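You operate a simulated robot arm through the tools that you are given. There is no shell and no other tool. Be economical: measure what you need, move in short steps, check, and stop when the job is done.

The job below is to be done with a simulated robot arm. You get a single attempt, and the scene is never put back.

TASK
Put the red pin on the top of the grey table away on the top of the rigging table. Put the shims with the smallest size on its label from the top of the grey table on the clear lens. Take the green cartridge on the top of the grey table and put it away on the middle shelf of the black rack. Count the blue pads on the top of the grey table, then put as many of the cream rollers from the top of the grey table on the seat of the blue stool. Put the blue pin on the top of the grey table away on the top of the rigging table. Stack the M10 carton from the top of the grey table on top of the M12 carton. Take the large eye bolt and leave it on the top of the grey table. Any order will do.

Only the result counts: the job must be done as asked and must still hold three seconds after the hand-in. Knocking over, shifting, dropping, spilling or breaking anything else fails it.

THE ROBOT
A 6-joint arm with a two-finger parallel gripper on a trunk, on a base that drives. Base frame: it is fixed to the floor where the robot stands at the start and does not move with it; the origin is under the middle of the robot, x ahead of it, y to its left, z up. Readings come in m, rad, newtons and seconds.
With the tool pointing down near the work surface it reaches from about 0.46 to 0.88 m from the robot's upright axis, wherever it stands. Its first joint turns from -2.007 to 2.007 rad. Places, roughly: blue pad (16x6x5 cm) [0.7, 0.1, 0.9]; blue pad (5x4x5 cm) [0.5, -0.3, 0.9]; blue pin (3x3x10 cm) [1.3, -0.2, 0.9]; carton [1, -0.25, 1]; clear lens (9x8x2 cm) [0.9, 0, 0.9]; cream roller (4x4x3 cm) [1, -0.2, 0.9]; green cartridge [1, -0.25, 1]; large eye bolt (5x8x10 cm) [2.3, 1.6, 0.9]; middle shelf of the black rack [-5, -1.5, 0.4]; red pin (3x3x10 cm) [0.5, 0.1, 0.9]; seat of the blue stool [0.4, 1.3, 0.4]; shims [0.5, 0, 0.75]; top of the grey table [0.8, -0.1, 0.8]; top of the rigging table [2.5, 1.5, 0.9]. Payload 4.2 kg.
The TCP is the grasp point between the finger pads, 0.023 m short of the fingertips. In the tool frame z runs along the fingers and y along their closing line. The gripper opens to 0.094 m. The fingers are 0.038 m wide and 0.01 m thick; the gripper's body (0.054 by 0.096 m) begins 0.039 m behind the TCP.
Orientation is that of the tool frame in the base frame, as a unit quaternion [x, y, z, w]. With the fingers straight down and closing along the base's y, the tool's x points along the base's -x, its y along +y and its z along -z.

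THE INTERFACE
- The arm moves only by the tool servo_tool. Its argument "steps" is one flat list of numbers, 7 for each row, row after row: the shift along the tool's x, y, z in cm, then the turn, a rotation vector about the tool's x, y, z in rad, then the opening, from 0 (shut) to 1 (fully open). In form: [dx, dy, dz, ax, ay, az, gripper, dx, dy, dz, ax, ay, az, gripper, ...]. A call has 1 to 12 rows; each row shifts and turns the commanded pose from where the row before left it, along the tool's axes as they then stand. A row lasts 0.2 s, in which the tool goes at most 0.05 m and 0.15 rad; a call with a longer step from one row to the next is refused whole, and so is a gripper value outside its range. Where a pose cannot be reached the arm comes as near as it can. A force on the tool above 40 N (or 10 N above the force at the start of the call, whichever is more), or a blocked arm, ends the call early, and 0.2 s more pass. Each finger travels about 0.108 m/s and halts on what it meets, pressing with about 34 N; the grip force reading is that of the motor and also rises with nothing between the fingers. The clock runs only during rows and for 0.2 s after the last one: add rows that do not move to give the fingers time. The reply holds the time, the measured pose of the TCP, the force on the tool along the base axes, the opening and the grip force, in the units named above and with some noise, with the torque about the TCP (base axes, N m) and any sound that the robot's microphone picked up.
- Cameras (640 x 400 px; columns grow to the right, rows downward): "scene" is now at [0.2063, 0.1387, 1.396]; the picture's right is [-0.73, -0.69, 0.00], its down [-0.53, 0.56, -0.64] and it looks along [0.44, -0.46, -0.77] (base axes); focal length 214 px, centre (320, 200). "wrist" rides on the gripper at [0.086, 0.016, -0.075] in the tool frame; the picture's right is [-0.18, 0.98, 0.00], its down [-0.58, -0.11, -0.81] and it looks along [-0.79, -0.15, 0.59] (tool axes); focal length 243 px, centre (320, 200). There is no depth. A picture from a camera that has moved, and an enlarged one, comes with that camera's place and axes in the base frame and with its lens.
- get_image(camera): a new picture of that camera. No time passes.
- slide_trunk(by): slides the trunk up (or, below 0, down) by that many m; the arm and the scene camera ride with it, the base frame stays. It gives what a move gives, with no picture.
- steer(legs): drives the robot by 1 to 6 legs, each [ahead, turn to the left] in m and rad, along the robot's own axes; the way and the turn of a leg run together, so that a leg with both is an arc; at most 1.5 m and 3.142 rad a leg. The arm and the cameras ride along, it lands a little off, and it stops where it bumps. It gives what a move gives.
- turn_head(pan, tilt): turns the head with the scene camera to pan (to the left, within 1.396 rad either way) and tilt (down, from -0.506 to 1.204), counted from straight ahead of the robot. It gives what a move gives.
- zoom(camera, box): a new picture of the part [left, top, right, bottom] of that camera's present view, enlarged. No time passes.
- hand_in(): hands the job in; it is judged then, once.

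Work in short steps. Places have to be worked out from the pictures, the camera data and where the tool is seen: move nearer, look again, correct. Check each grasp and each placing, and mend what went wrong. You have 483 turns and 216 pictures in all, those below and enlarged ones among them. Open the gripper and draw the arm clear of the work before you hand the job in, unless the task says otherwise; then end with one line.

The tools are called after "Request:" as a command line: name --argument value ..., lists and objects as JSON in quotes. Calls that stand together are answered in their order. servo_tool: Moves the arm, as the interface text tells. Its arguments: {"type":"object","properties":{"steps":{"type":"array"}},"required":["steps"]} The other tools are called the same way: slide_trunk (by) slides the trunk up or down; steer (legs) drives the base; turn_head (pan, tilt) turns the head that bears the scene camera; get_image (camera) takes a picture; zoom (camera, box) takes an enlarged picture of a part of a camera's view; hand_in () hands the job in.

At the start:

```text
time: 0.0
position: [0.5005, -0.3387, 1.1607]
tcp_rot: [0.001, 1.0, -0.001, -0.001]
wrist_force: [-0.3, 0.2, 1.0]
wrist_torque: [0.01, 0.0, -0.05]
finger_gap: 0.094
grip_force: 0.1
trunk travel left (down, up): [-0.775, 0.215]
robot x, y, heading: [0.0014, 0.0008, 0.005]
head pan, tilt: [-0.812, 0.874]
```

scene: 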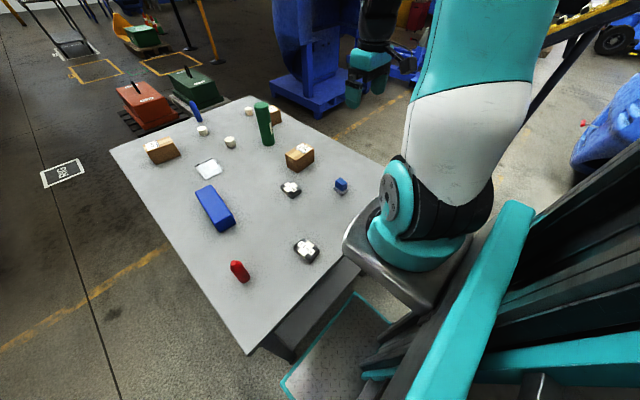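
wrist: 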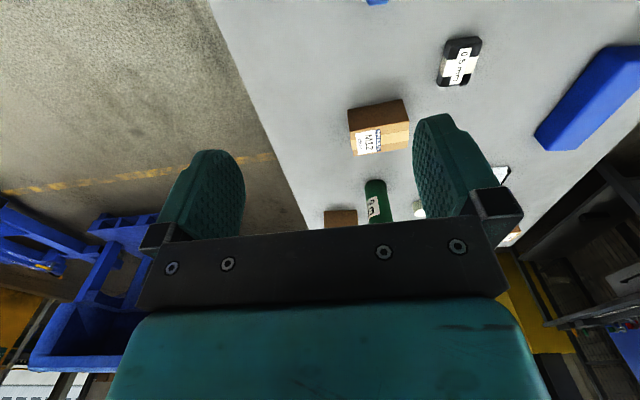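

The table holds pads, pins, cartons, shims and rollers; I zoom in on the table to read the details.

Request:
zoom --camera "scene" --box '[110, 90, 270, 190]'

Request:
zoom --camera "scene" --box '[220, 90, 380, 190]'

Request:
zoom --camera "scene" --box '[200, 170, 360, 270]'

```text
4.00 times, centred on (190, 140) of scene
camera zoom: at [0.2063, 0.1387, 1.396], right [-0.73, -0.69, 0.0], down [-0.53, 0.56, -0.64], along [0.44, -0.46, -0.77], focal length 858 px, centre (840, 440)
```

zoom: 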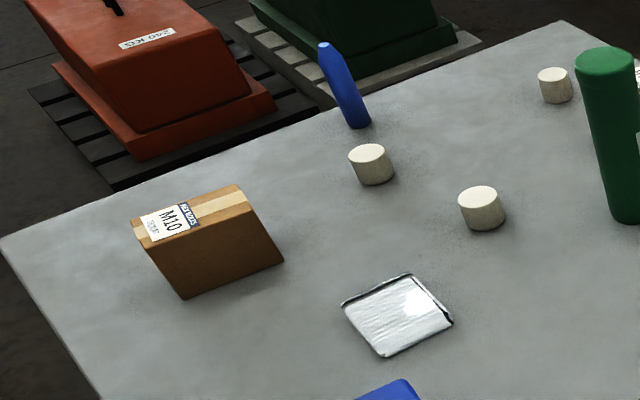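

```text
4.00 times, centred on (300, 140) of scene
camera zoom: at [0.2063, 0.1387, 1.396], right [-0.73, -0.69, 0.0], down [-0.53, 0.56, -0.64], along [0.44, -0.46, -0.77], focal length 858 px, centre (400, 440)
```

zoom: 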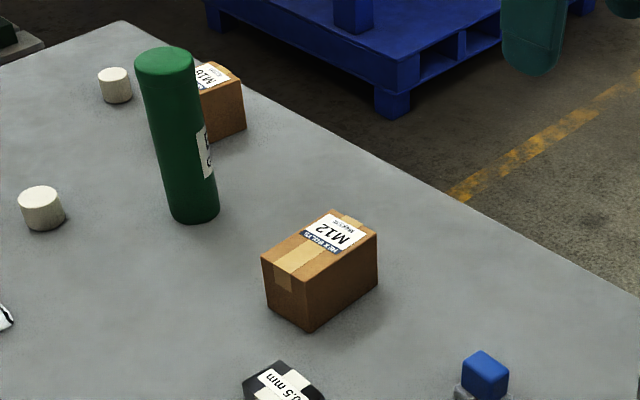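

```text
4.00 times, centred on (280, 220) of scene
camera zoom: at [0.2063, 0.1387, 1.396], right [-0.73, -0.69, 0.0], down [-0.53, 0.56, -0.64], along [0.44, -0.46, -0.77], focal length 858 px, centre (480, 120)
```

zoom: 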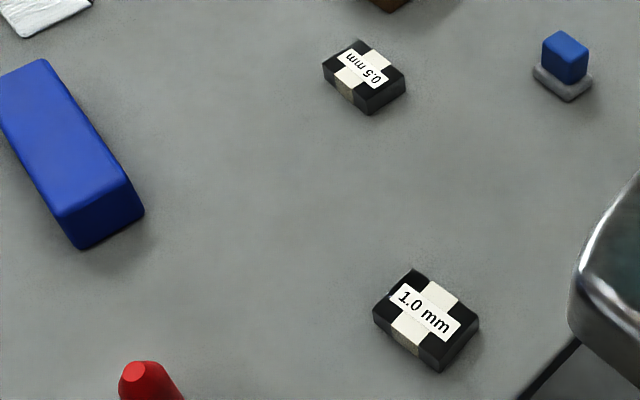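

Two shims (0.5 and 1.0 mm) and two pads are visible so far, but the arm hides part of the table. I turn the head to see more of the room.

Request:
turn_head --pan 0.0 --tilt 0.5

Request:
get_image --camera "scene"

Request:
turn_head --pan 1.0 --tilt 0.5

Request:
get_image --camera "scene"

```text
time: 1.1
position: [0.5007, -0.3384, 1.1617]
tcp_rot: [0.0, 1.0, 0.001, 0.0]
wrist_force: [-0.2, 0.1, 0.1]
wrist_torque: [0.02, 0.02, -0.01]
finger_gap: 0.0939
grip_force: 0.2
trunk travel left (down, up): [-0.775, 0.215]
robot x, y, heading: [-0.0034, 0.0042, -0.001]
head pan, tilt: [0.0, 0.499]
```

```text
210 pictures are left
camera scene: at [0.2443, 0.1944, 1.4279], right [0.0, -1.0, 0.0], down [-0.48, 0.0, -0.88], along [0.88, 0.0, -0.48], focal length 214 px, centre (320, 200)
```

scene: 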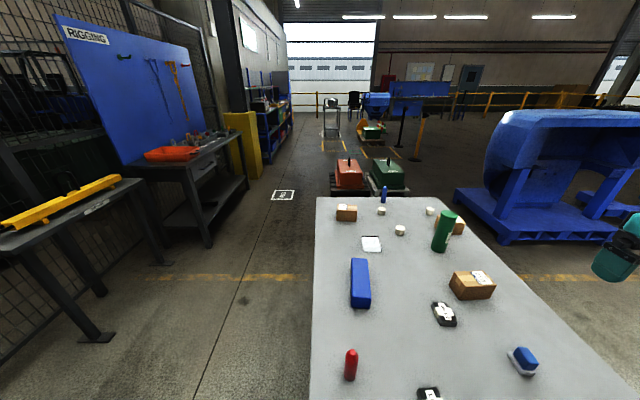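

```text
time: 2.4
position: [0.4995, -0.3387, 1.16]
tcp_rot: [0.0, 1.0, 0.0, 0.0]
wrist_force: [-0.3, 0.8, -0.3]
wrist_torque: [0.04, 0.02, 0.0]
finger_gap: 0.0941
grip_force: 0.0
trunk travel left (down, up): [-0.775, 0.215]
robot x, y, heading: [0.0017, -0.0, 0.002]
head pan, tilt: [1.0, 0.499]
```

```text
209 pictures are left
camera scene: at [0.2026, 0.271, 1.4279], right [0.84, -0.54, 0.0], down [-0.26, -0.4, -0.88], along [0.47, 0.74, -0.48], focal length 214 px, centre (320, 200)
```

scene: 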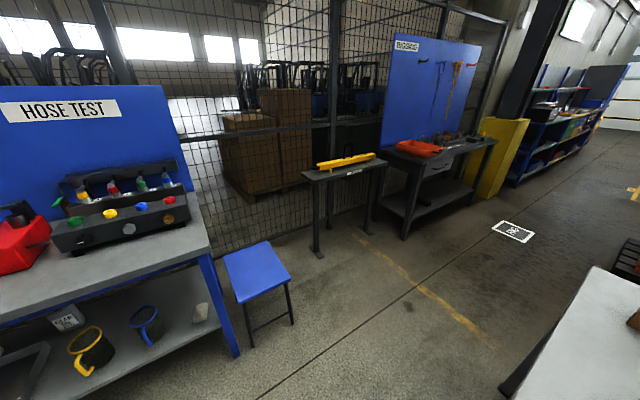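

I see the rigging table and stool. Zoom on the rigging table now, and look at the right side and back for the rack.

Request:
zoom --camera "scene" --box '[370, 100, 530, 200]'

Request:
turn_head --pan 1.396 --tilt 0.3

Request:
get_image --camera "scene"

Request:
turn_head --pan -1.396 --tilt 0.4

Request:
get_image --camera "scene"

Request:
turn_head --pan 0 --tilt 0.7

Request:
zoom --camera "scene" --box '[300, 130, 460, 230]'

Request:
zoom --camera "scene" --box '[300, 200, 620, 400]'

```text
4.00 times, centred on (450, 150) of scene
camera zoom: at [0.2026, 0.271, 1.4279], right [0.84, -0.54, 0.0], down [-0.26, -0.4, -0.88], along [0.47, 0.74, -0.48], focal length 858 px, centre (-200, 400)
```

zoom: 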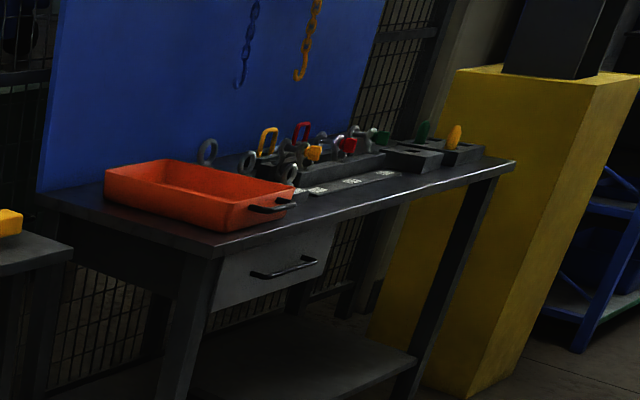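

```text
time: 3.3
position: [0.5008, -0.3387, 1.1602]
tcp_rot: [0.0, 1.0, 0.0, 0.0]
wrist_force: [0.0, -0.5, -0.8]
wrist_torque: [0.0, 0.02, -0.02]
finger_gap: 0.0937
grip_force: 0.0
trunk travel left (down, up): [-0.775, 0.215]
robot x, y, heading: [0.0014, -0.0022, 0.0]
head pan, tilt: [1.396, 0.3]
```

```text
207 pictures are left
camera scene: at [0.1696, 0.2864, 1.4463], right [0.98, -0.17, 0.0], down [-0.05, -0.29, -0.96], along [0.17, 0.94, -0.3], focal length 214 px, centre (320, 200)
```

scene: 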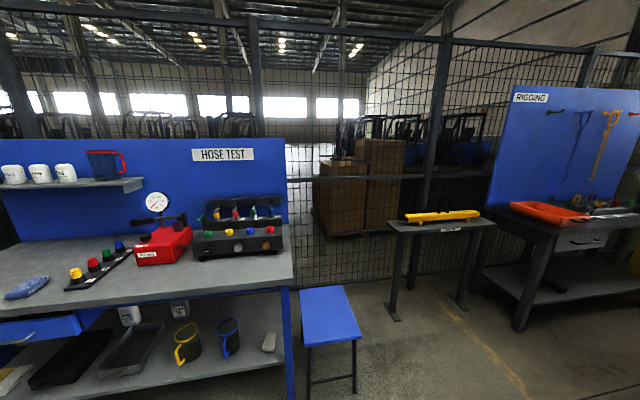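

```text
time: 5.7
position: [0.4994, -0.3384, 1.1599]
tcp_rot: [-0.001, 1.0, 0.0, 0.0]
wrist_force: [-0.2, 0.5, -0.5]
wrist_torque: [-0.02, 0.01, 0.04]
finger_gap: 0.0939
grip_force: 0.1
trunk travel left (down, up): [-0.775, 0.215]
robot x, y, heading: [0.0019, 0.0008, 0.0]
head pan, tilt: [-1.396, 0.4]
```

```text
206 pictures are left
camera scene: at [0.1695, 0.1032, 1.4371], right [-0.98, -0.17, 0.0], down [-0.07, 0.38, -0.92], along [0.16, -0.91, -0.39], focal length 214 px, centre (320, 200)
```

scene: 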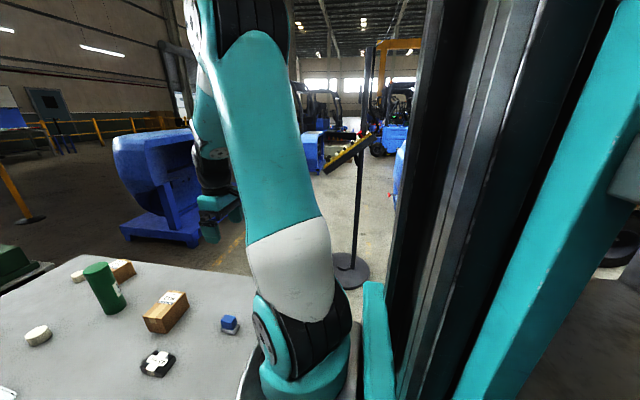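

```text
time: 7.3
position: [0.4994, -0.3387, 1.1605]
tcp_rot: [0.0, 1.0, 0.0, 0.0]
wrist_force: [-0.8, -0.4, 0.0]
wrist_torque: [-0.02, 0.03, 0.04]
finger_gap: 0.0942
grip_force: 0.0
trunk travel left (down, up): [-0.775, 0.215]
robot x, y, heading: [-0.0, -0.0014, -0.007]
head pan, tilt: [0.0, 0.7]
```

```text
4.00 times, centred on (380, 180) of scene
camera zoom: at [0.2383, 0.1944, 1.4102], right [0.0, -1.0, 0.0], down [-0.64, 0.0, -0.77], along [0.77, 0.0, -0.64], focal length 858 px, centre (80, 280)
```

zoom: 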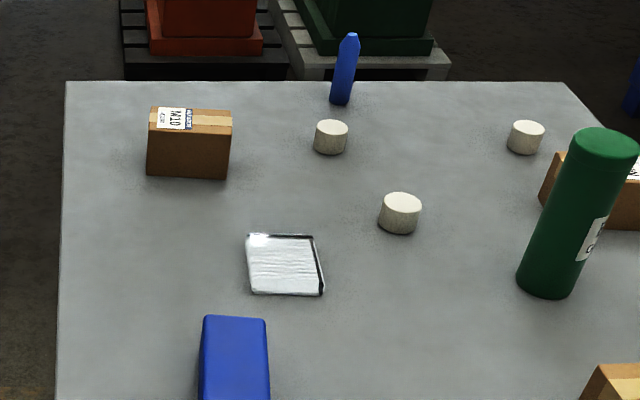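

```text
2.00 times, centred on (460, 300) of scene
camera zoom: at [0.2383, 0.1944, 1.4102], right [0.0, -1.0, 0.0], down [-0.64, 0.0, -0.77], along [0.77, 0.0, -0.64], focal length 429 px, centre (40, 0)
```

zoom: 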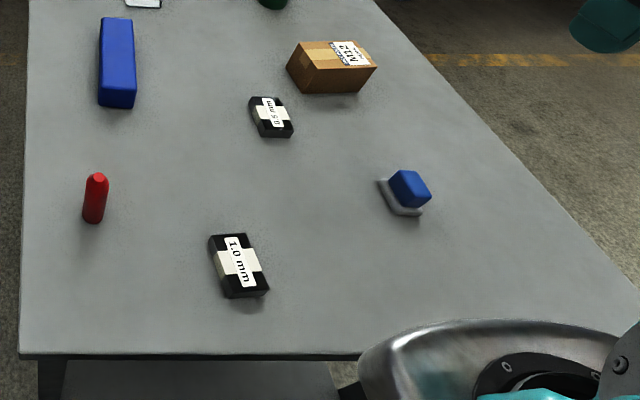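

Two pads seen so far, 0.5 mm shims at about (0.614, -0.145). I move the tool above those shims and look with the wrist camera.

Request:
servo_tool --steps '[-2.85, 3.9, 0, 0, 0, 0, 1, -2.85, 3.9, 0, 0, 0, 0, 1, -2.85, 3.9, 0, 0, 0, 0, 1, -2.85, 3.9, 0, 0, 0, 0, 1, 0, 3.9, 0, 0, 0, 0, 1, 0, 0, 4, 0, 0, 0, 1, 0, 0, 4, 0, 0, 0, 1, 0, 0, 4, 0, 0, 0, 1, 0, 0, 4, 0, 0, 0, 1]'

Request:
get_image --camera "wrist"

Request:
turn_head --pan -0.3 --tilt 0.8

Request:
get_image --camera "scene"

```text
time: 9.3
position: [0.6109, -0.1437, 1.0018]
tcp_rot: [0.0, 1.0, 0.0, 0.001]
wrist_force: [0.1, 0.0, 0.2]
wrist_torque: [0.03, -0.04, 0.01]
finger_gap: 0.0939
grip_force: 0.0
trunk travel left (down, up): [-0.775, 0.215]
robot x, y, heading: [-0.0001, 0.0016, 0.001]
head pan, tilt: [0.0, 0.7]
```

```text
203 pictures are left
camera wrist: at [0.5258, -0.1268, 1.0778], right [0.18, 0.98, 0.0], down [0.58, -0.11, 0.81], along [0.79, -0.15, -0.59], focal length 243 px, centre (320, 200)
```

wrist: 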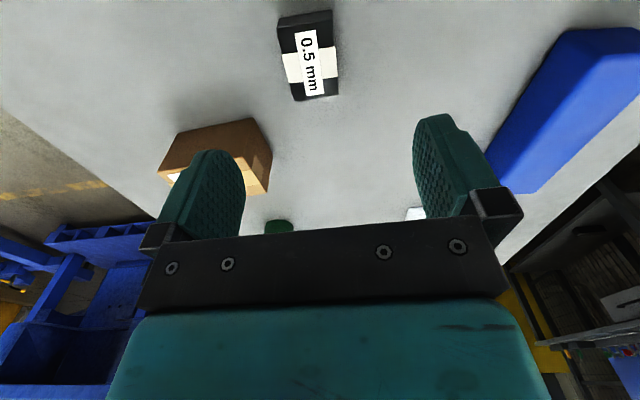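

```text
time: 10.1
position: [0.612, -0.1443, 1.0029]
tcp_rot: [-0.001, 1.0, 0.0, 0.0]
wrist_force: [0.1, -1.0, 0.7]
wrist_torque: [-0.02, 0.0, -0.01]
finger_gap: 0.0942
grip_force: 0.0
trunk travel left (down, up): [-0.775, 0.215]
robot x, y, heading: [-0.0004, 0.0035, -0.001]
head pan, tilt: [-0.3, 0.799]
```

```text
202 pictures are left
camera scene: at [0.2305, 0.1707, 1.402], right [-0.29, -0.96, 0.0], down [-0.68, 0.21, -0.7], along [0.67, -0.21, -0.72], focal length 214 px, centre (320, 200)
```

scene: 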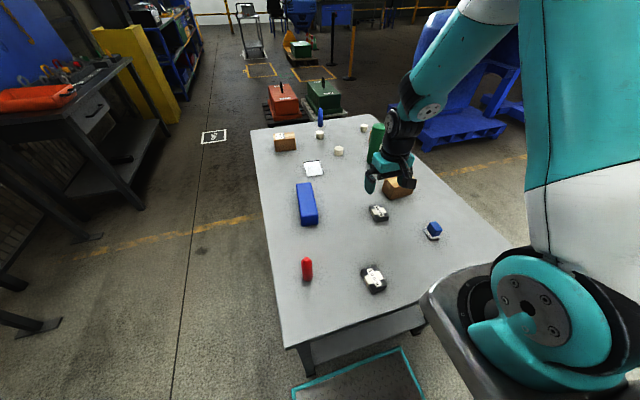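

Shims centre refined to about (0.616,-0.152), turned slightly. I align and go down to a few mm above the table.

Request:
servo_tool --steps '[-0.5, -0.85, 0, 0, 0, 0.07, 1, 0, 0, 4, 0, 0, 0, 1, 0, 0, 4, 0, 0, 0, 1, 0, 0, 2.5, 0, 0, 0, 1, 0, 0, 1, 0, 0, 0, 1, 0, 0, 0, 0, 0, 0, 1]'

Request:
get_image --camera "wrist"

```text
time: 11.5
position: [0.6173, -0.1516, 0.885]
tcp_rot: [0.034, 0.999, 0.001, 0.0]
wrist_force: [-0.2, -1.0, 0.3]
wrist_torque: [0.0, -0.02, 0.0]
finger_gap: 0.094
grip_force: 0.0
trunk travel left (down, up): [-0.775, 0.215]
robot x, y, heading: [0.0015, -0.0011, 0.002]
head pan, tilt: [-0.3, 0.799]
```

```text
201 pictures are left
camera wrist: at [0.5329, -0.1295, 0.961], right [0.25, 0.97, 0.0], down [0.57, -0.15, 0.81], along [0.78, -0.2, -0.59], focal length 243 px, centre (320, 200)
```

wrist: 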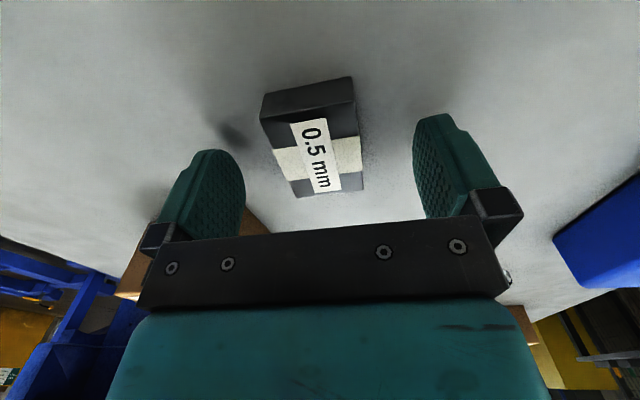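

The shims sit centred between the fingers. I go down 0.7 cm and close.

Request:
servo_tool --steps '[0, 0, 0.7, 0, 0, 0, 1, 0, 0, 0, 0, 0, 0, 0, 0, 0, 0, 0, 0, 0, 0, 0, 0, 0, 0, 0, 0, 0]'

```text
time: 12.5
position: [0.617, -0.1521, 0.8781]
tcp_rot: [0.035, 0.999, 0.0, 0.0]
wrist_force: [-1.0, -0.4, -0.5]
wrist_torque: [-0.07, -0.01, -0.04]
finger_gap: 0.0415
grip_force: 33.3
trunk travel left (down, up): [-0.775, 0.215]
robot x, y, heading: [0.0022, -0.0024, 0.004]
head pan, tilt: [-0.3, 0.799]
```

Grip holds at 4.15 cm. I lift, and look down to learn the base footprint before driving.

Request:
servo_tool --steps '[0, 0, -5, 0, 0, 0, 0, 0, 0, -5, 0, 0, 0, 0, 0, 0, -5, 0, 0, 0, 0, 0, 0, -5, 0, 0, 0, 0, 0, 0, -5, 0, 0, 0, 0]'

Request:
turn_head --pan 0.7 --tilt 1.2

Request:
get_image --camera "scene"

Request:
get_image --camera "wrist"

```text
time: 13.7
position: [0.6187, -0.1525, 1.1285]
tcp_rot: [0.034, 0.999, -0.001, -0.001]
wrist_force: [0.7, -0.9, -3.4]
wrist_torque: [-0.02, 0.05, -0.04]
finger_gap: 0.0418
grip_force: 34.1
trunk travel left (down, up): [-0.775, 0.215]
robot x, y, heading: [0.0004, -0.002, 0.001]
head pan, tilt: [-0.3, 0.799]
```

```text
time: 14.9
position: [0.6193, -0.1516, 1.1288]
tcp_rot: [0.034, 0.999, 0.0, 0.0]
wrist_force: [0.7, 0.3, -3.1]
wrist_torque: [0.01, 0.02, 0.0]
finger_gap: 0.0417
grip_force: 33.8
trunk travel left (down, up): [-0.775, 0.215]
robot x, y, heading: [0.0008, -0.0025, 0.001]
head pan, tilt: [0.7, 1.201]
```

```text
200 pictures are left
camera scene: at [0.1963, 0.2305, 1.3742], right [0.64, -0.77, 0.0], down [-0.71, -0.6, -0.36], along [0.28, 0.23, -0.93], focal length 214 px, centre (320, 200)
```

scene: 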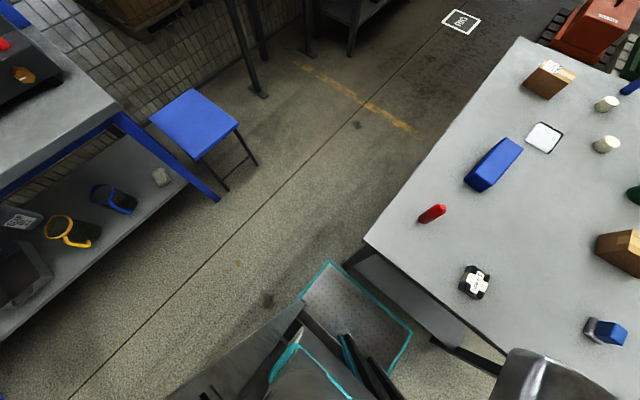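

```text
199 pictures are left
camera wrist: at [0.5346, -0.1292, 1.2045], right [0.25, 0.97, 0.0], down [0.57, -0.15, 0.81], along [0.78, -0.2, -0.59], focal length 243 px, centre (320, 200)
```

wrist: 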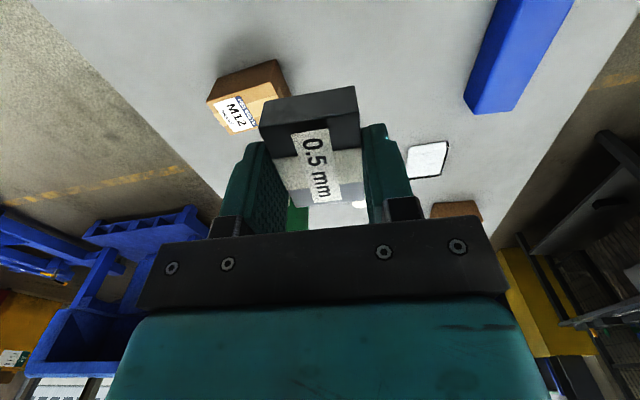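

The base is roughly 0.64 x 0.53 m. I raise the trunk and drive around to the left side of the table, keeping clear of bench and stool.

Request:
slide_trunk --by 0.2

Request:
steer --legs '[[-0.15, 0], [0, 1.571], [0.6, 0], [0, -1.5], [1.1, 0], [0, -1.64]]'

Request:
turn_head --pan 0.0 --tilt 0.9

Request:
get_image --camera "scene"

```text
time: 17.1
position: [0.6195, -0.152, 1.3297]
tcp_rot: [0.035, 0.999, 0.0, 0.0]
wrist_force: [-0.2, -0.2, -2.8]
wrist_torque: [-0.01, 0.01, -0.02]
finger_gap: 0.0417
grip_force: 34.6
trunk travel left (down, up): [-0.975, 0.015]
robot x, y, heading: [0.0009, 0.0013, 0.004]
head pan, tilt: [0.7, 1.201]
```

```text
time: 38.2
position: [0.7885, 0.0719, 1.3292]
tcp_rot: [0.735, 0.678, 0.001, 0.0]
wrist_force: [-0.2, 0.4, -1.9]
wrist_torque: [0.0, -0.02, 0.01]
finger_gap: 0.0417
grip_force: 34.1
trunk travel left (down, up): [-0.975, 0.015]
robot x, y, heading: [0.9461, 0.6922, -1.577]
head pan, tilt: [0.7, 1.201]
```

```text
time: 39.3
position: [0.7886, 0.071, 1.3301]
tcp_rot: [0.735, 0.678, 0.0, 0.001]
wrist_force: [0.2, -0.2, -3.3]
wrist_torque: [-0.01, 0.03, -0.03]
finger_gap: 0.0419
grip_force: 34.0
trunk travel left (down, up): [-0.975, 0.015]
robot x, y, heading: [0.9451, 0.6902, -1.581]
head pan, tilt: [0.0, 0.901]
```

```text
198 pictures are left
camera scene: at [1.1399, 0.4603, 1.594], right [-1.0, 0.01, 0.0], down [0.01, 0.78, -0.62], along [-0.01, -0.62, -0.78], focal length 214 px, centre (320, 200)
```

scene: 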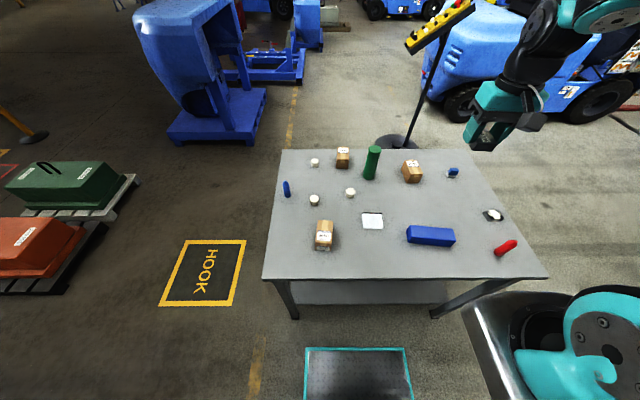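

A full view of the table from the left side. I zoom in for the counts and positions.

Request:
zoom --camera "scene" --box '[260, 140, 420, 240]'

Request:
zoom --camera "scene" --box '[380, 140, 540, 240]'

```text
4.00 times, centred on (340, 190) of scene
camera zoom: at [1.1399, 0.4603, 1.594], right [-1.0, 0.01, 0.0], down [0.01, 0.78, -0.62], along [-0.01, -0.62, -0.78], focal length 858 px, centre (240, 240)
```

zoom: 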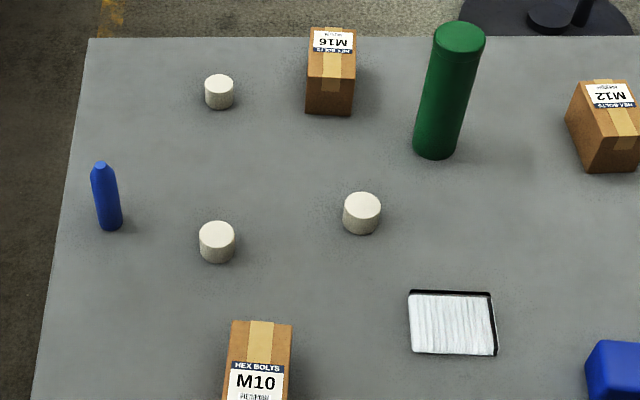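

```text
4.00 times, centred on (460, 190) of scene
camera zoom: at [1.1399, 0.4603, 1.594], right [-1.0, 0.01, 0.0], down [0.01, 0.78, -0.62], along [-0.01, -0.62, -0.78], focal length 858 px, centre (-240, 240)
```

zoom: 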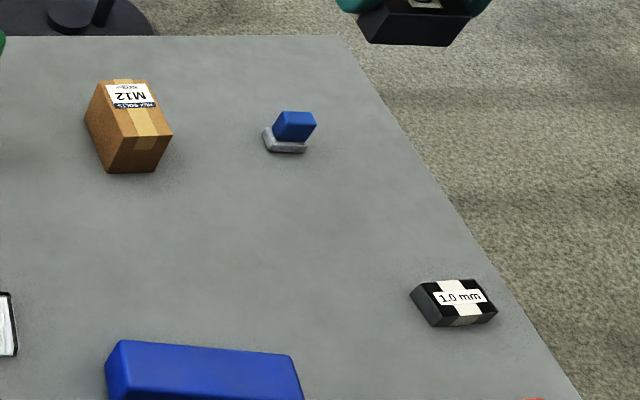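

Two blue pads confirmed, so two rollers to the stool. Lens is at about (0.916,-0.015); I lower the trunk, move over it and look.

Request:
slide_trunk --by -0.2

Request:
servo_tool --steps '[-2.5, 4.4, 0, 0, 0, 0, 0, -2.5, 4.4, 0, 0, 0, 0, 0, -2.5, 4.5, 0, 0, 0, 0, 0, 0, 0, 4, 0, 0, -0.079, 0, 0, 0, 4, 0, 0, 0, 0, 0, 0, 4, 0, 0, 0, 0, 0, 0, 4, 0, 0, 0, 0, 0, 0, 0, 0, 0, 0, 0]'

Request:
get_image --camera "wrist"

Request:
turn_head --pan -0.5 --tilt 0.95

Request:
get_image --camera "scene"

```text
time: 41.5
position: [0.7879, 0.0725, 1.1288]
tcp_rot: [0.735, 0.678, 0.0, 0.0]
wrist_force: [0.5, 0.7, -2.5]
wrist_torque: [0.01, 0.0, -0.04]
finger_gap: 0.0417
grip_force: 34.1
trunk travel left (down, up): [-0.775, 0.215]
robot x, y, heading: [0.9458, 0.6904, -1.582]
head pan, tilt: [0.0, 0.901]
```

```text
refused: row 1 steps farther than a row can; nothing moved
```

```text
195 pictures are left
camera wrist: at [0.8111, 0.1576, 1.2048], right [0.97, -0.26, 0.0], down [-0.15, -0.57, 0.81], along [-0.21, -0.78, -0.59], focal length 243 px, centre (320, 200)
```

wrist: 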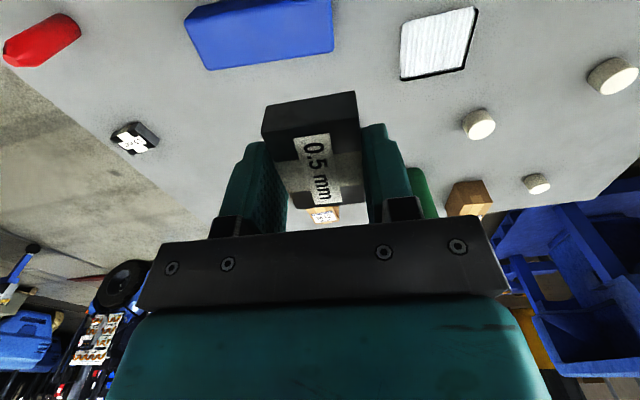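

```text
time: 42.4
position: [0.7886, 0.0728, 1.129]
tcp_rot: [0.734, 0.679, 0.0, -0.001]
wrist_force: [0.5, -1.6, -3.7]
wrist_torque: [0.01, 0.02, 0.01]
finger_gap: 0.0414
grip_force: 33.9
trunk travel left (down, up): [-0.775, 0.215]
robot x, y, heading: [0.9461, 0.6861, -1.582]
head pan, tilt: [-0.499, 0.949]
```

```text
194 pictures are left
camera scene: at [1.1052, 0.4723, 1.3904], right [-0.87, 0.49, 0.0], down [0.4, 0.71, -0.58], along [-0.28, -0.51, -0.81], focal length 214 px, centre (320, 200)
```

scene: 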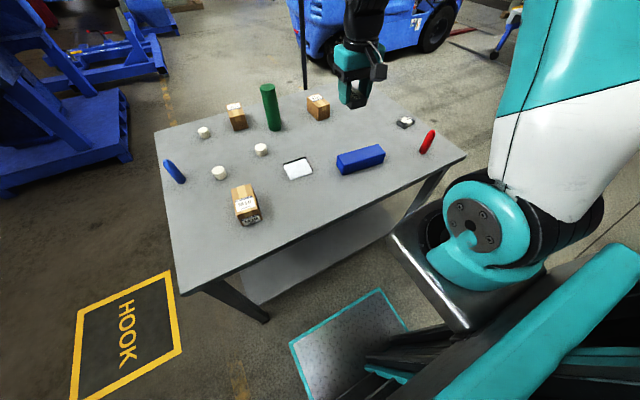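

The row was too long; same move in smaller rows.

Request:
servo_tool --steps '[-1.9, 3.34, 0, 0, 0, 0, 0, -1.9, 3.34, 0, 0, 0, 0, 0, -1.9, 3.34, 0, 0, 0, 0, 0, -1.9, 3.34, 0, 0, 0, 0, 0, 0, 0, 4, 0, 0, -0.079, 0, 0, 0, 4, 0, 0, 0, 0, 0, 0, 4, 0, 0, 0, 0, 0, 0, 4, 0, 0, 0, 0, 0, 0, 0, 0, 0, 0, 0]'

Request:
get_image --camera "wrist"

Request:
zoom --camera "scene" --box '[220, 100, 380, 200]'

```text
time: 44.4
position: [0.9138, -0.0145, 0.9682]
tcp_rot: [0.707, 0.707, 0.0, -0.001]
wrist_force: [-0.9, 0.4, -2.3]
wrist_torque: [0.02, 0.03, 0.0]
finger_gap: 0.0416
grip_force: 33.2
trunk travel left (down, up): [-0.775, 0.215]
robot x, y, heading: [0.9457, 0.6916, -1.583]
head pan, tilt: [-0.499, 0.949]
```

```text
193 pictures are left
camera wrist: at [0.9304, 0.0719, 1.0429], right [0.98, -0.18, 0.0], down [-0.11, -0.58, 0.81], along [-0.15, -0.79, -0.59], focal length 243 px, centre (320, 200)
```

wrist: 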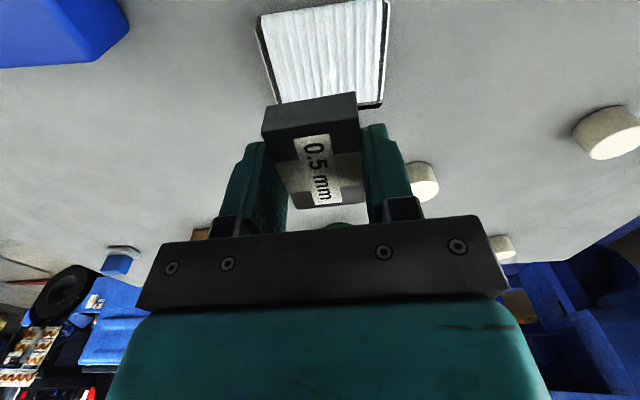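

```text
4.00 times, centred on (300, 150) of scene
camera zoom: at [1.1052, 0.4724, 1.3904], right [-0.87, 0.49, 0.0], down [0.4, 0.71, -0.58], along [-0.28, -0.51, -0.81], focal length 858 px, centre (400, 400)
```

zoom: 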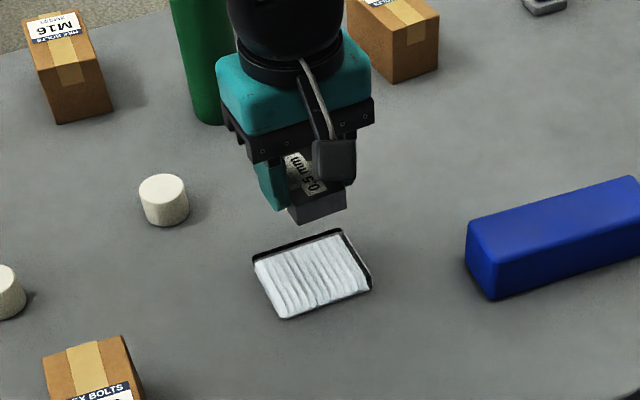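

Shims are above the lens. I descend step by step toward contact at about z 0.898.

Request:
servo_tool --steps '[-0.2, 0.3, 3, 0, 0, 0, 0, 0, 0, 2.5, 0, 0, 0, 0, 0, 0, 0.6, 0, 0, 0, 0, 0, 0, 0, 0, 0, 0, 0]'

Request:
zoom --camera "scene" --box '[260, 130, 340, 180]'

```text
time: 45.4
position: [0.9188, -0.0163, 0.9067]
tcp_rot: [0.707, 0.707, 0.0, 0.0]
wrist_force: [0.4, -0.1, -3.4]
wrist_torque: [0.01, 0.01, 0.0]
finger_gap: 0.0418
grip_force: 33.7
trunk travel left (down, up): [-0.775, 0.215]
robot x, y, heading: [0.9473, 0.6889, -1.579]
head pan, tilt: [-0.499, 0.949]
```

```text
8.00 times, centred on (300, 155) of scene
camera zoom: at [1.1052, 0.4723, 1.3904], right [-0.87, 0.49, 0.0], down [0.4, 0.71, -0.58], along [-0.28, -0.51, -0.81], focal length 1716 px, centre (480, 560)
```

zoom: 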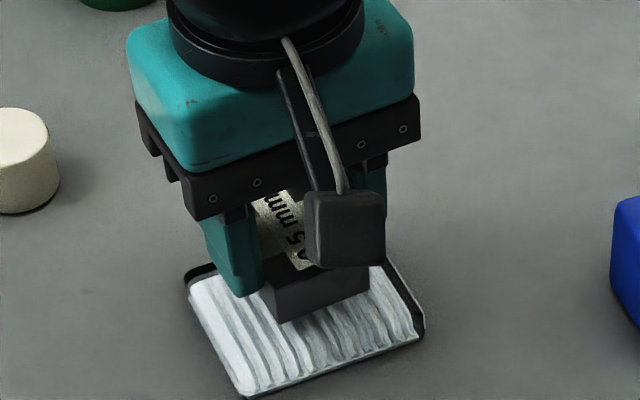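

The shims' front edge sits about 0.9 cm too far from the lens front; I shift that much and lower to contact.

Request:
servo_tool --steps '[0.8, 0.2, 0, 0, 0, 0, 0, 0, 0, 0.4, 0, 0, 0, 0, 0, 0, 0.3, 0, 0, 0, 0, 0, 0, 0, 0, 0, 0, 0]'

Request:
zoom --camera "scene" --box '[260, 130, 340, 180]'

```text
time: 46.4
position: [0.9202, -0.0074, 0.9004]
tcp_rot: [0.707, 0.707, 0.0, 0.0]
wrist_force: [-0.1, 0.2, -3.7]
wrist_torque: [0.03, 0.02, -0.02]
finger_gap: 0.0417
grip_force: 34.0
trunk travel left (down, up): [-0.775, 0.215]
robot x, y, heading: [0.9481, 0.6906, -1.579]
head pan, tilt: [-0.499, 0.949]
```

```text
8.00 times, centred on (300, 155) of scene
camera zoom: at [1.1052, 0.4723, 1.3904], right [-0.87, 0.49, 0.0], down [0.4, 0.71, -0.58], along [-0.28, -0.51, -0.81], focal length 1716 px, centre (480, 560)
```

zoom: 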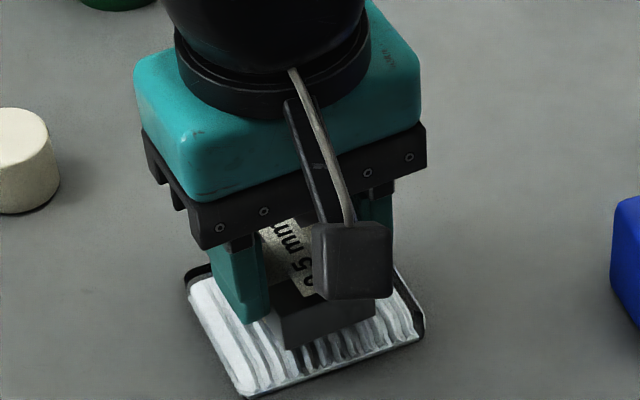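

Position looks good; keep lowering in 2 mm steps watching the force.

Request:
servo_tool --steps '[0, 0, 0.2, 0, 0, 0, 0, 0, 0, 0, 0, 0, 0, 0]'

Request:
servo_tool --steps '[0, 0, 0.2, 0, 0, 0, 0, 0, 0, 0, 0, 0, 0, 0]'

Request:
servo_tool --steps '[0, 0, 0.2, 0, 0, 0, 0, 0, 0, 0, 0, 0, 0, 0]'

```text
time: 47.0
position: [0.9205, -0.0075, 0.8991]
tcp_rot: [0.707, 0.707, 0.0, 0.0]
wrist_force: [0.7, -0.1, -2.7]
wrist_torque: [-0.03, -0.04, -0.02]
finger_gap: 0.0417
grip_force: 33.9
trunk travel left (down, up): [-0.775, 0.215]
robot x, y, heading: [0.9451, 0.6903, -1.58]
head pan, tilt: [-0.499, 0.949]
```

```text
time: 47.6
position: [0.9203, -0.008, 0.8959]
tcp_rot: [0.707, 0.708, 0.0, 0.0]
wrist_force: [0.3, 0.8, -3.0]
wrist_torque: [-0.03, -0.01, -0.01]
finger_gap: 0.0415
grip_force: 33.9
trunk travel left (down, up): [-0.775, 0.215]
robot x, y, heading: [0.9448, 0.69, -1.577]
head pan, tilt: [-0.499, 0.949]
```

```text
time: 48.2
position: [0.9208, -0.0099, 0.8954]
tcp_rot: [0.707, 0.707, -0.001, 0.0]
wrist_force: [0.6, 3.2, 15.1]
wrist_torque: [0.15, 0.03, 0.05]
finger_gap: 0.0414
grip_force: 34.0
trunk travel left (down, up): [-0.775, 0.215]
robot x, y, heading: [0.9455, 0.6896, -1.58]
head pan, tilt: [-0.499, 0.949]
```

Contact with the lens. I ease off, open, and rise.

Request:
servo_tool --steps '[0, 0, -0.1, 0, 0, 0, 0, 0, 0, 0, 0, 0, 0, 0.7, 0, 0, 0, 0, 0, 0, 0.7, 0, 0, -3, 0, 0, 0, 0.7, 0, 0, -4, 0, 0, 0, 0.7, 0, 0, -4, 0, 0, 0, 0.7, 0, 0, -4, 0, 0, 0, 0.7, 0, 0, -4, 0, 0, 0, 0.7]'

Request:
zoom --camera "scene" --box '[220, 110, 380, 210]'

```text
time: 50.0
position: [0.92, -0.0085, 1.0871]
tcp_rot: [0.707, 0.707, 0.0, 0.0]
wrist_force: [0.1, 0.7, -0.4]
wrist_torque: [-0.01, -0.01, 0.0]
finger_gap: 0.0661
grip_force: 0.0
trunk travel left (down, up): [-0.775, 0.215]
robot x, y, heading: [0.9425, 0.6898, -1.58]
head pan, tilt: [-0.499, 0.949]
```

```text
4.00 times, centred on (300, 160) of scene
camera zoom: at [1.1052, 0.472, 1.3903], right [-0.87, 0.49, 0.0], down [0.4, 0.71, -0.58], along [-0.28, -0.51, -0.81], focal length 858 px, centre (400, 360)
```

zoom: 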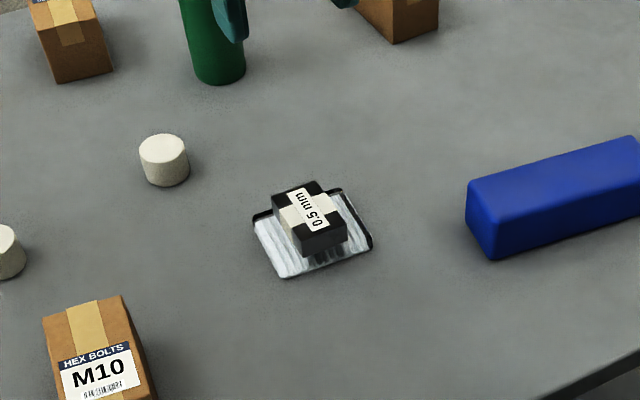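

Shims rest well on the lens. Next the rollers: I drive 0.1 m closer and turn the head to see roller B.

Request:
steer --legs '[[0.1, 0]]'

Request:
servo_tool --steps '[-2.4, 4.1, 0, 0, 0, 0, 1, -2.4, 4.1, 0, 0, 0, 0, 1, 0, 0, 0, 0, 0, 0, 1]'

Request:
get_image --camera "wrist"

```text
time: 51.1
position: [0.9192, -0.1101, 1.0861]
tcp_rot: [0.707, 0.707, 0.0, -0.001]
wrist_force: [-0.7, -0.2, 0.3]
wrist_torque: [0.02, -0.01, 0.0]
finger_gap: 0.0662
grip_force: 0.0
trunk travel left (down, up): [-0.775, 0.215]
robot x, y, heading: [0.9475, 0.5872, -1.58]
head pan, tilt: [-0.499, 0.949]
```

```text
time: 51.9
position: [0.9986, -0.1588, 1.0879]
tcp_rot: [0.707, 0.707, 0.0, 0.001]
wrist_force: [-0.5, 0.3, 0.8]
wrist_torque: [-0.01, -0.01, 0.0]
finger_gap: 0.094
grip_force: 0.0
trunk travel left (down, up): [-0.775, 0.215]
robot x, y, heading: [0.9462, 0.5905, -1.581]
head pan, tilt: [-0.499, 0.949]
```

```text
188 pictures are left
camera wrist: at [1.0159, -0.0711, 1.1623], right [0.98, -0.18, 0.0], down [-0.11, -0.58, 0.81], along [-0.15, -0.79, -0.59], focal length 243 px, centre (320, 200)
```

wrist: 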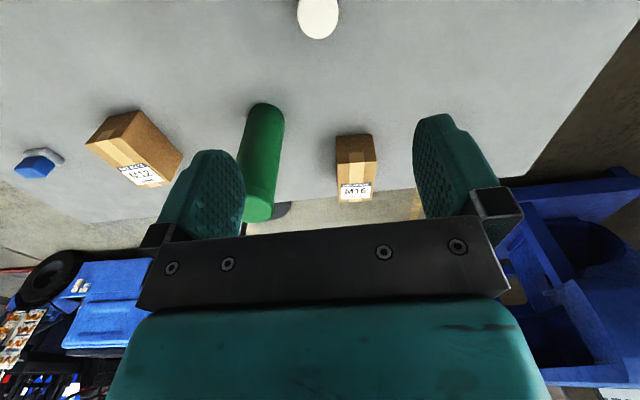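

Roller B at (0.998,-0.155), directly below. Descend and grip.

Request:
servo_tool --steps '[-0.0, 0, 4, 0, 0, 0, 1, 0, 0, 4, 0, 0, 0, 1, 0, 0, 4, 0, 0, 0, 1, 0, 0, 4, 0, 0, 0, 1, 0, 0, 3, 0, 0, 0, 1, 0, 0, 1.7, 0, 0, 0, 1, 0, 0, 0, 0, 0, 0, 1]'

Request:
get_image --camera "wrist"

```text
time: 53.5
position: [1.001, -0.1579, 0.8772]
tcp_rot: [0.707, 0.707, 0.0, 0.0]
wrist_force: [-0.3, 0.4, 1.1]
wrist_torque: [0.0, -0.03, 0.02]
finger_gap: 0.0941
grip_force: 0.1
trunk travel left (down, up): [-0.775, 0.215]
robot x, y, heading: [0.945, 0.5898, -1.579]
head pan, tilt: [-0.499, 0.949]
```

```text
187 pictures are left
camera wrist: at [1.0176, -0.0712, 0.9537], right [0.98, -0.18, 0.0], down [-0.11, -0.58, 0.81], along [-0.15, -0.79, -0.59], focal length 243 px, centre (320, 200)
```

wrist: 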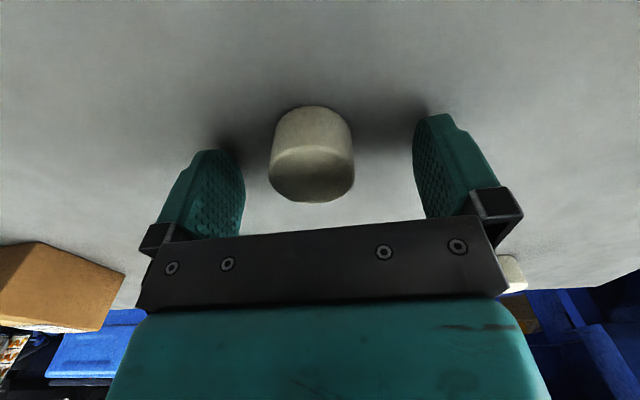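

Centred. Close and lift.

Request:
servo_tool --steps '[0, 0, 0, 0, 0, 0, 0, 0, 0, 0, 0, 0, 0, 0, 0, 0, 0, 0, 0, 0, 0, 0, 0, -4, 0, 0, 0, 0, 0, 0, -5, 0, 0, 0, 0, 0, 0, -5, 0, 0, 0, 0, 0, 0, -5, 0, 0, 0, 0, 0, 0, -5, 0, 0, 0, 0]'

Request:
get_image --camera "wrist"

```text
time: 55.3
position: [1.0008, -0.1577, 1.1198]
tcp_rot: [0.707, 0.707, 0.0, -0.001]
wrist_force: [1.1, -1.3, -0.4]
wrist_torque: [0.03, 0.02, 0.01]
finger_gap: 0.0388
grip_force: 34.0
trunk travel left (down, up): [-0.775, 0.215]
robot x, y, heading: [0.9454, 0.5891, -1.577]
head pan, tilt: [-0.499, 0.949]
```

```text
186 pictures are left
camera wrist: at [1.0174, -0.0703, 1.1953], right [0.98, -0.18, 0.0], down [-0.11, -0.58, 0.81], along [-0.15, -0.79, -0.59], focal length 243 px, centre (320, 200)
```

wrist: 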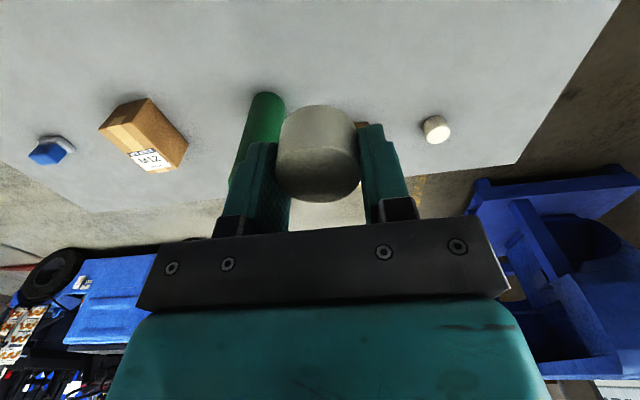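

Roller B held. Back off and turn right to face the stool.

Request:
steer --legs '[[-0.12, 0], [0, -2.39]]'

Request:
turn_head --pan 0.0 --tilt 1.0

Request:
get_image --camera "scene"

```text
time: 62.1
position: [0.3659, 1.1819, 1.1198]
tcp_rot: [0.929, -0.37, 0.0, 0.0]
wrist_force: [0.2, 0.6, -0.8]
wrist_torque: [-0.03, -0.03, -0.04]
finger_gap: 0.0388
grip_force: 34.1
trunk travel left (down, up): [-0.775, 0.215]
robot x, y, heading: [0.9462, 0.7079, 2.374]
head pan, tilt: [-0.499, 0.949]
```

```text
time: 63.0
position: [0.3661, 1.1807, 1.1196]
tcp_rot: [0.929, -0.37, 0.0, 0.0]
wrist_force: [0.0, 0.4, -0.4]
wrist_torque: [0.01, -0.01, -0.02]
finger_gap: 0.0389
grip_force: 34.4
trunk travel left (down, up): [-0.775, 0.215]
robot x, y, heading: [0.9448, 0.706, 2.371]
head pan, tilt: [0.0, 1.0]
```

```text
185 pictures are left
camera scene: at [0.6524, 0.7216, 1.3868], right [0.69, 0.72, 0.0], down [0.61, -0.58, -0.54], along [-0.39, 0.38, -0.84], focal length 214 px, centre (320, 200)
```

scene: 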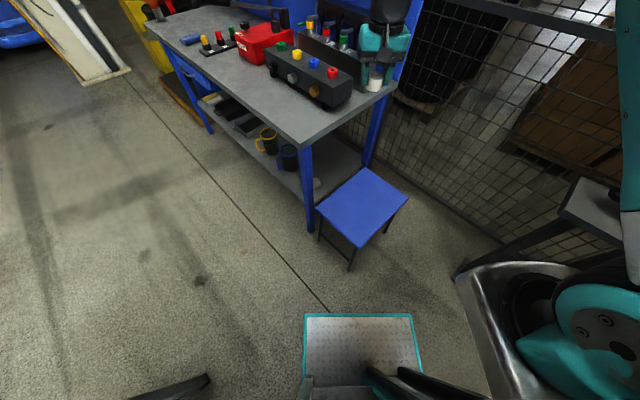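

Stool seat centre is about (0.387,1.28). I move over (0.42,1.22) and lower the trunk.

Request:
servo_tool --steps '[0.6, -3.3, 0, 0, 0, 0, 0, 0.6, -3.3, 0, 0, 0, 0, 0]'

Request:
slide_trunk --by -0.43

Request:
get_image --camera "wrist"

Request:
turn_head --pan 0.0 --tilt 0.7

Request:
get_image --camera "scene"

```text
time: 63.6
position: [0.4184, 1.2188, 1.1205]
tcp_rot: [0.929, -0.369, 0.0, 0.0]
wrist_force: [0.5, -1.0, -0.3]
wrist_torque: [0.02, -0.02, 0.01]
finger_gap: 0.0388
grip_force: 33.6
trunk travel left (down, up): [-0.775, 0.215]
robot x, y, heading: [0.949, 0.7076, 2.377]
head pan, tilt: [0.0, 1.0]
```

```text
refused: -0.43 is not a number from -0.4 to 0.4
```

```text
184 pictures are left
camera wrist: at [0.4712, 1.1488, 1.1963], right [-0.81, -0.59, 0.0], down [-0.35, 0.48, 0.81], along [-0.47, 0.65, -0.59], focal length 243 px, centre (320, 200)
```

wrist: 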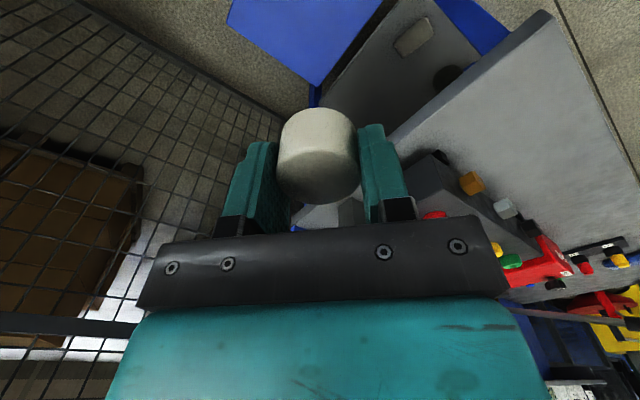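

```text
time: 64.4
position: [0.4207, 1.2188, 1.1204]
tcp_rot: [0.929, -0.37, 0.0, 0.001]
wrist_force: [-0.6, 0.9, -0.5]
wrist_torque: [-0.02, 0.02, 0.02]
finger_gap: 0.0387
grip_force: 34.0
trunk travel left (down, up): [-0.775, 0.215]
robot x, y, heading: [0.9443, 0.7079, 2.376]
head pan, tilt: [0.0, 0.7]
```

```text
183 pictures are left
camera scene: at [0.6414, 0.7321, 1.4101], right [0.69, 0.72, 0.0], down [0.46, -0.45, -0.76], along [-0.55, 0.53, -0.64], focal length 214 px, centre (320, 200)
```

scene: 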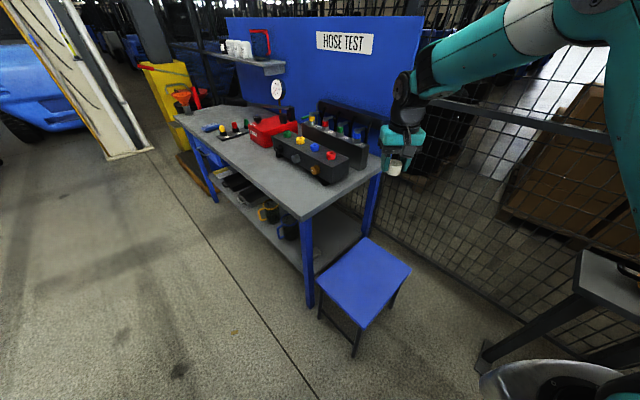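

Limit is 0.4 per slide. I slide by -0.4 and check.

Request:
slide_trunk --by -0.4

Request:
get_image --camera "wrist"

Request:
get_image --camera "scene"

```text
time: 68.2
position: [0.4195, 1.2206, 0.7203]
tcp_rot: [0.929, -0.37, 0.0, 0.0]
wrist_force: [0.4, 0.4, -0.2]
wrist_torque: [0.02, -0.01, 0.05]
finger_gap: 0.039
grip_force: 34.1
trunk travel left (down, up): [-0.375, 0.615]
robot x, y, heading: [0.9472, 0.7059, 2.374]
head pan, tilt: [0.0, 0.7]
```

```text
182 pictures are left
camera wrist: at [0.4714, 1.1489, 0.7966], right [-0.81, -0.59, 0.0], down [-0.35, 0.48, 0.81], along [-0.47, 0.65, -0.59], focal length 243 px, centre (320, 200)
```

wrist: 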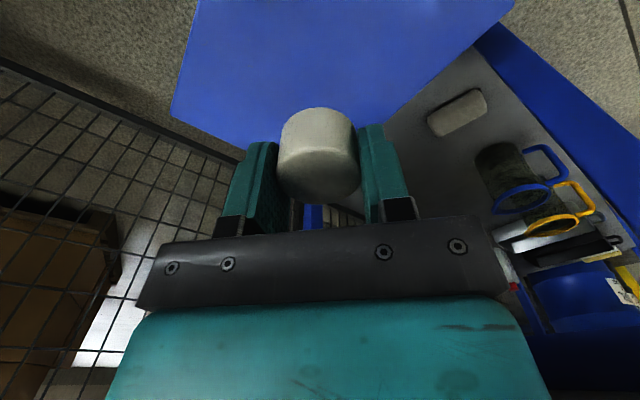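

```text
181 pictures are left
camera scene: at [0.6414, 0.7321, 1.0102], right [0.69, 0.72, 0.0], down [0.46, -0.45, -0.76], along [-0.55, 0.53, -0.64], focal length 214 px, centre (320, 200)
```

scene: 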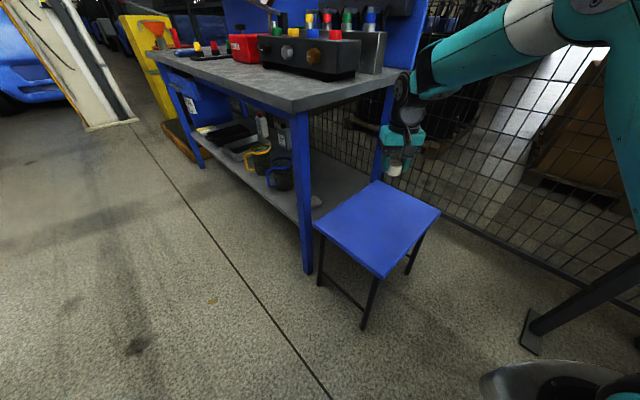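

The roller is over the seat. I descend 23 cm, then probe for contact.

Request:
servo_tool --steps '[0, 0, 4, 0, 0, 0, 0, 0, 0, 4, 0, 0, 0, 0, 0, 0, 4, 0, 0, 0, 0, 0, 0, 4, 0, 0, 0, 0, 0, 0, 4, 0, 0, 0, 0, 0, 0, 2, 0, 0, 0, 0, 0, 0, 0, 0, 0, 0, 0]'

Request:
get_image --camera "scene"

Request:
get_image --camera "wrist"

```text
time: 69.8
position: [0.4211, 1.2174, 0.5022]
tcp_rot: [0.929, -0.37, 0.001, 0.0]
wrist_force: [0.2, 0.3, -2.0]
wrist_torque: [0.0, 0.01, -0.02]
finger_gap: 0.039
grip_force: 34.4
trunk travel left (down, up): [-0.375, 0.615]
robot x, y, heading: [0.9437, 0.7093, 2.369]
head pan, tilt: [0.0, 0.7]
```

```text
180 pictures are left
camera scene: at [0.6414, 0.7321, 1.0102], right [0.69, 0.72, 0.0], down [0.46, -0.45, -0.76], along [-0.55, 0.53, -0.64], focal length 214 px, centre (320, 200)
```

scene: 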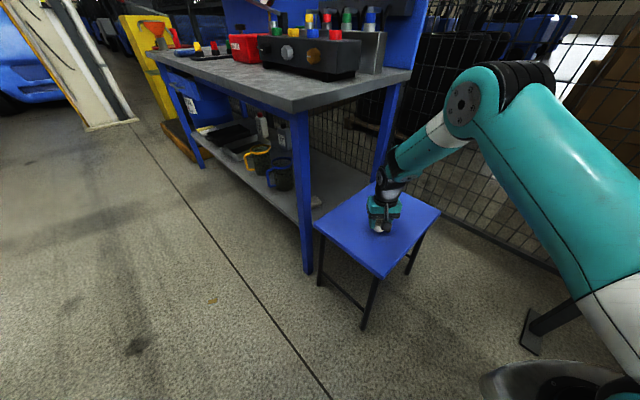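

```text
179 pictures are left
camera wrist: at [0.4719, 1.1478, 0.5762], right [-0.81, -0.59, 0.0], down [-0.35, 0.48, 0.81], along [-0.47, 0.65, -0.59], focal length 243 px, centre (320, 200)
```

wrist: 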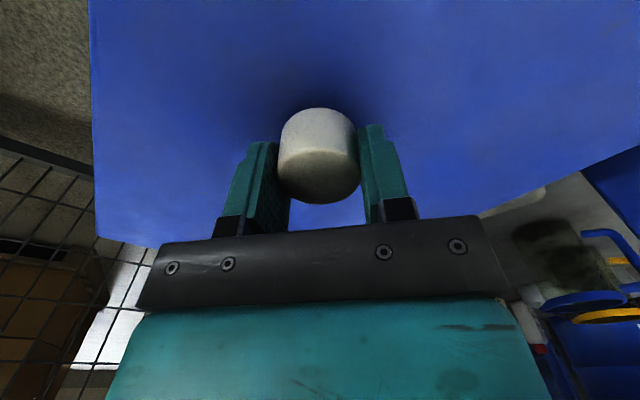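

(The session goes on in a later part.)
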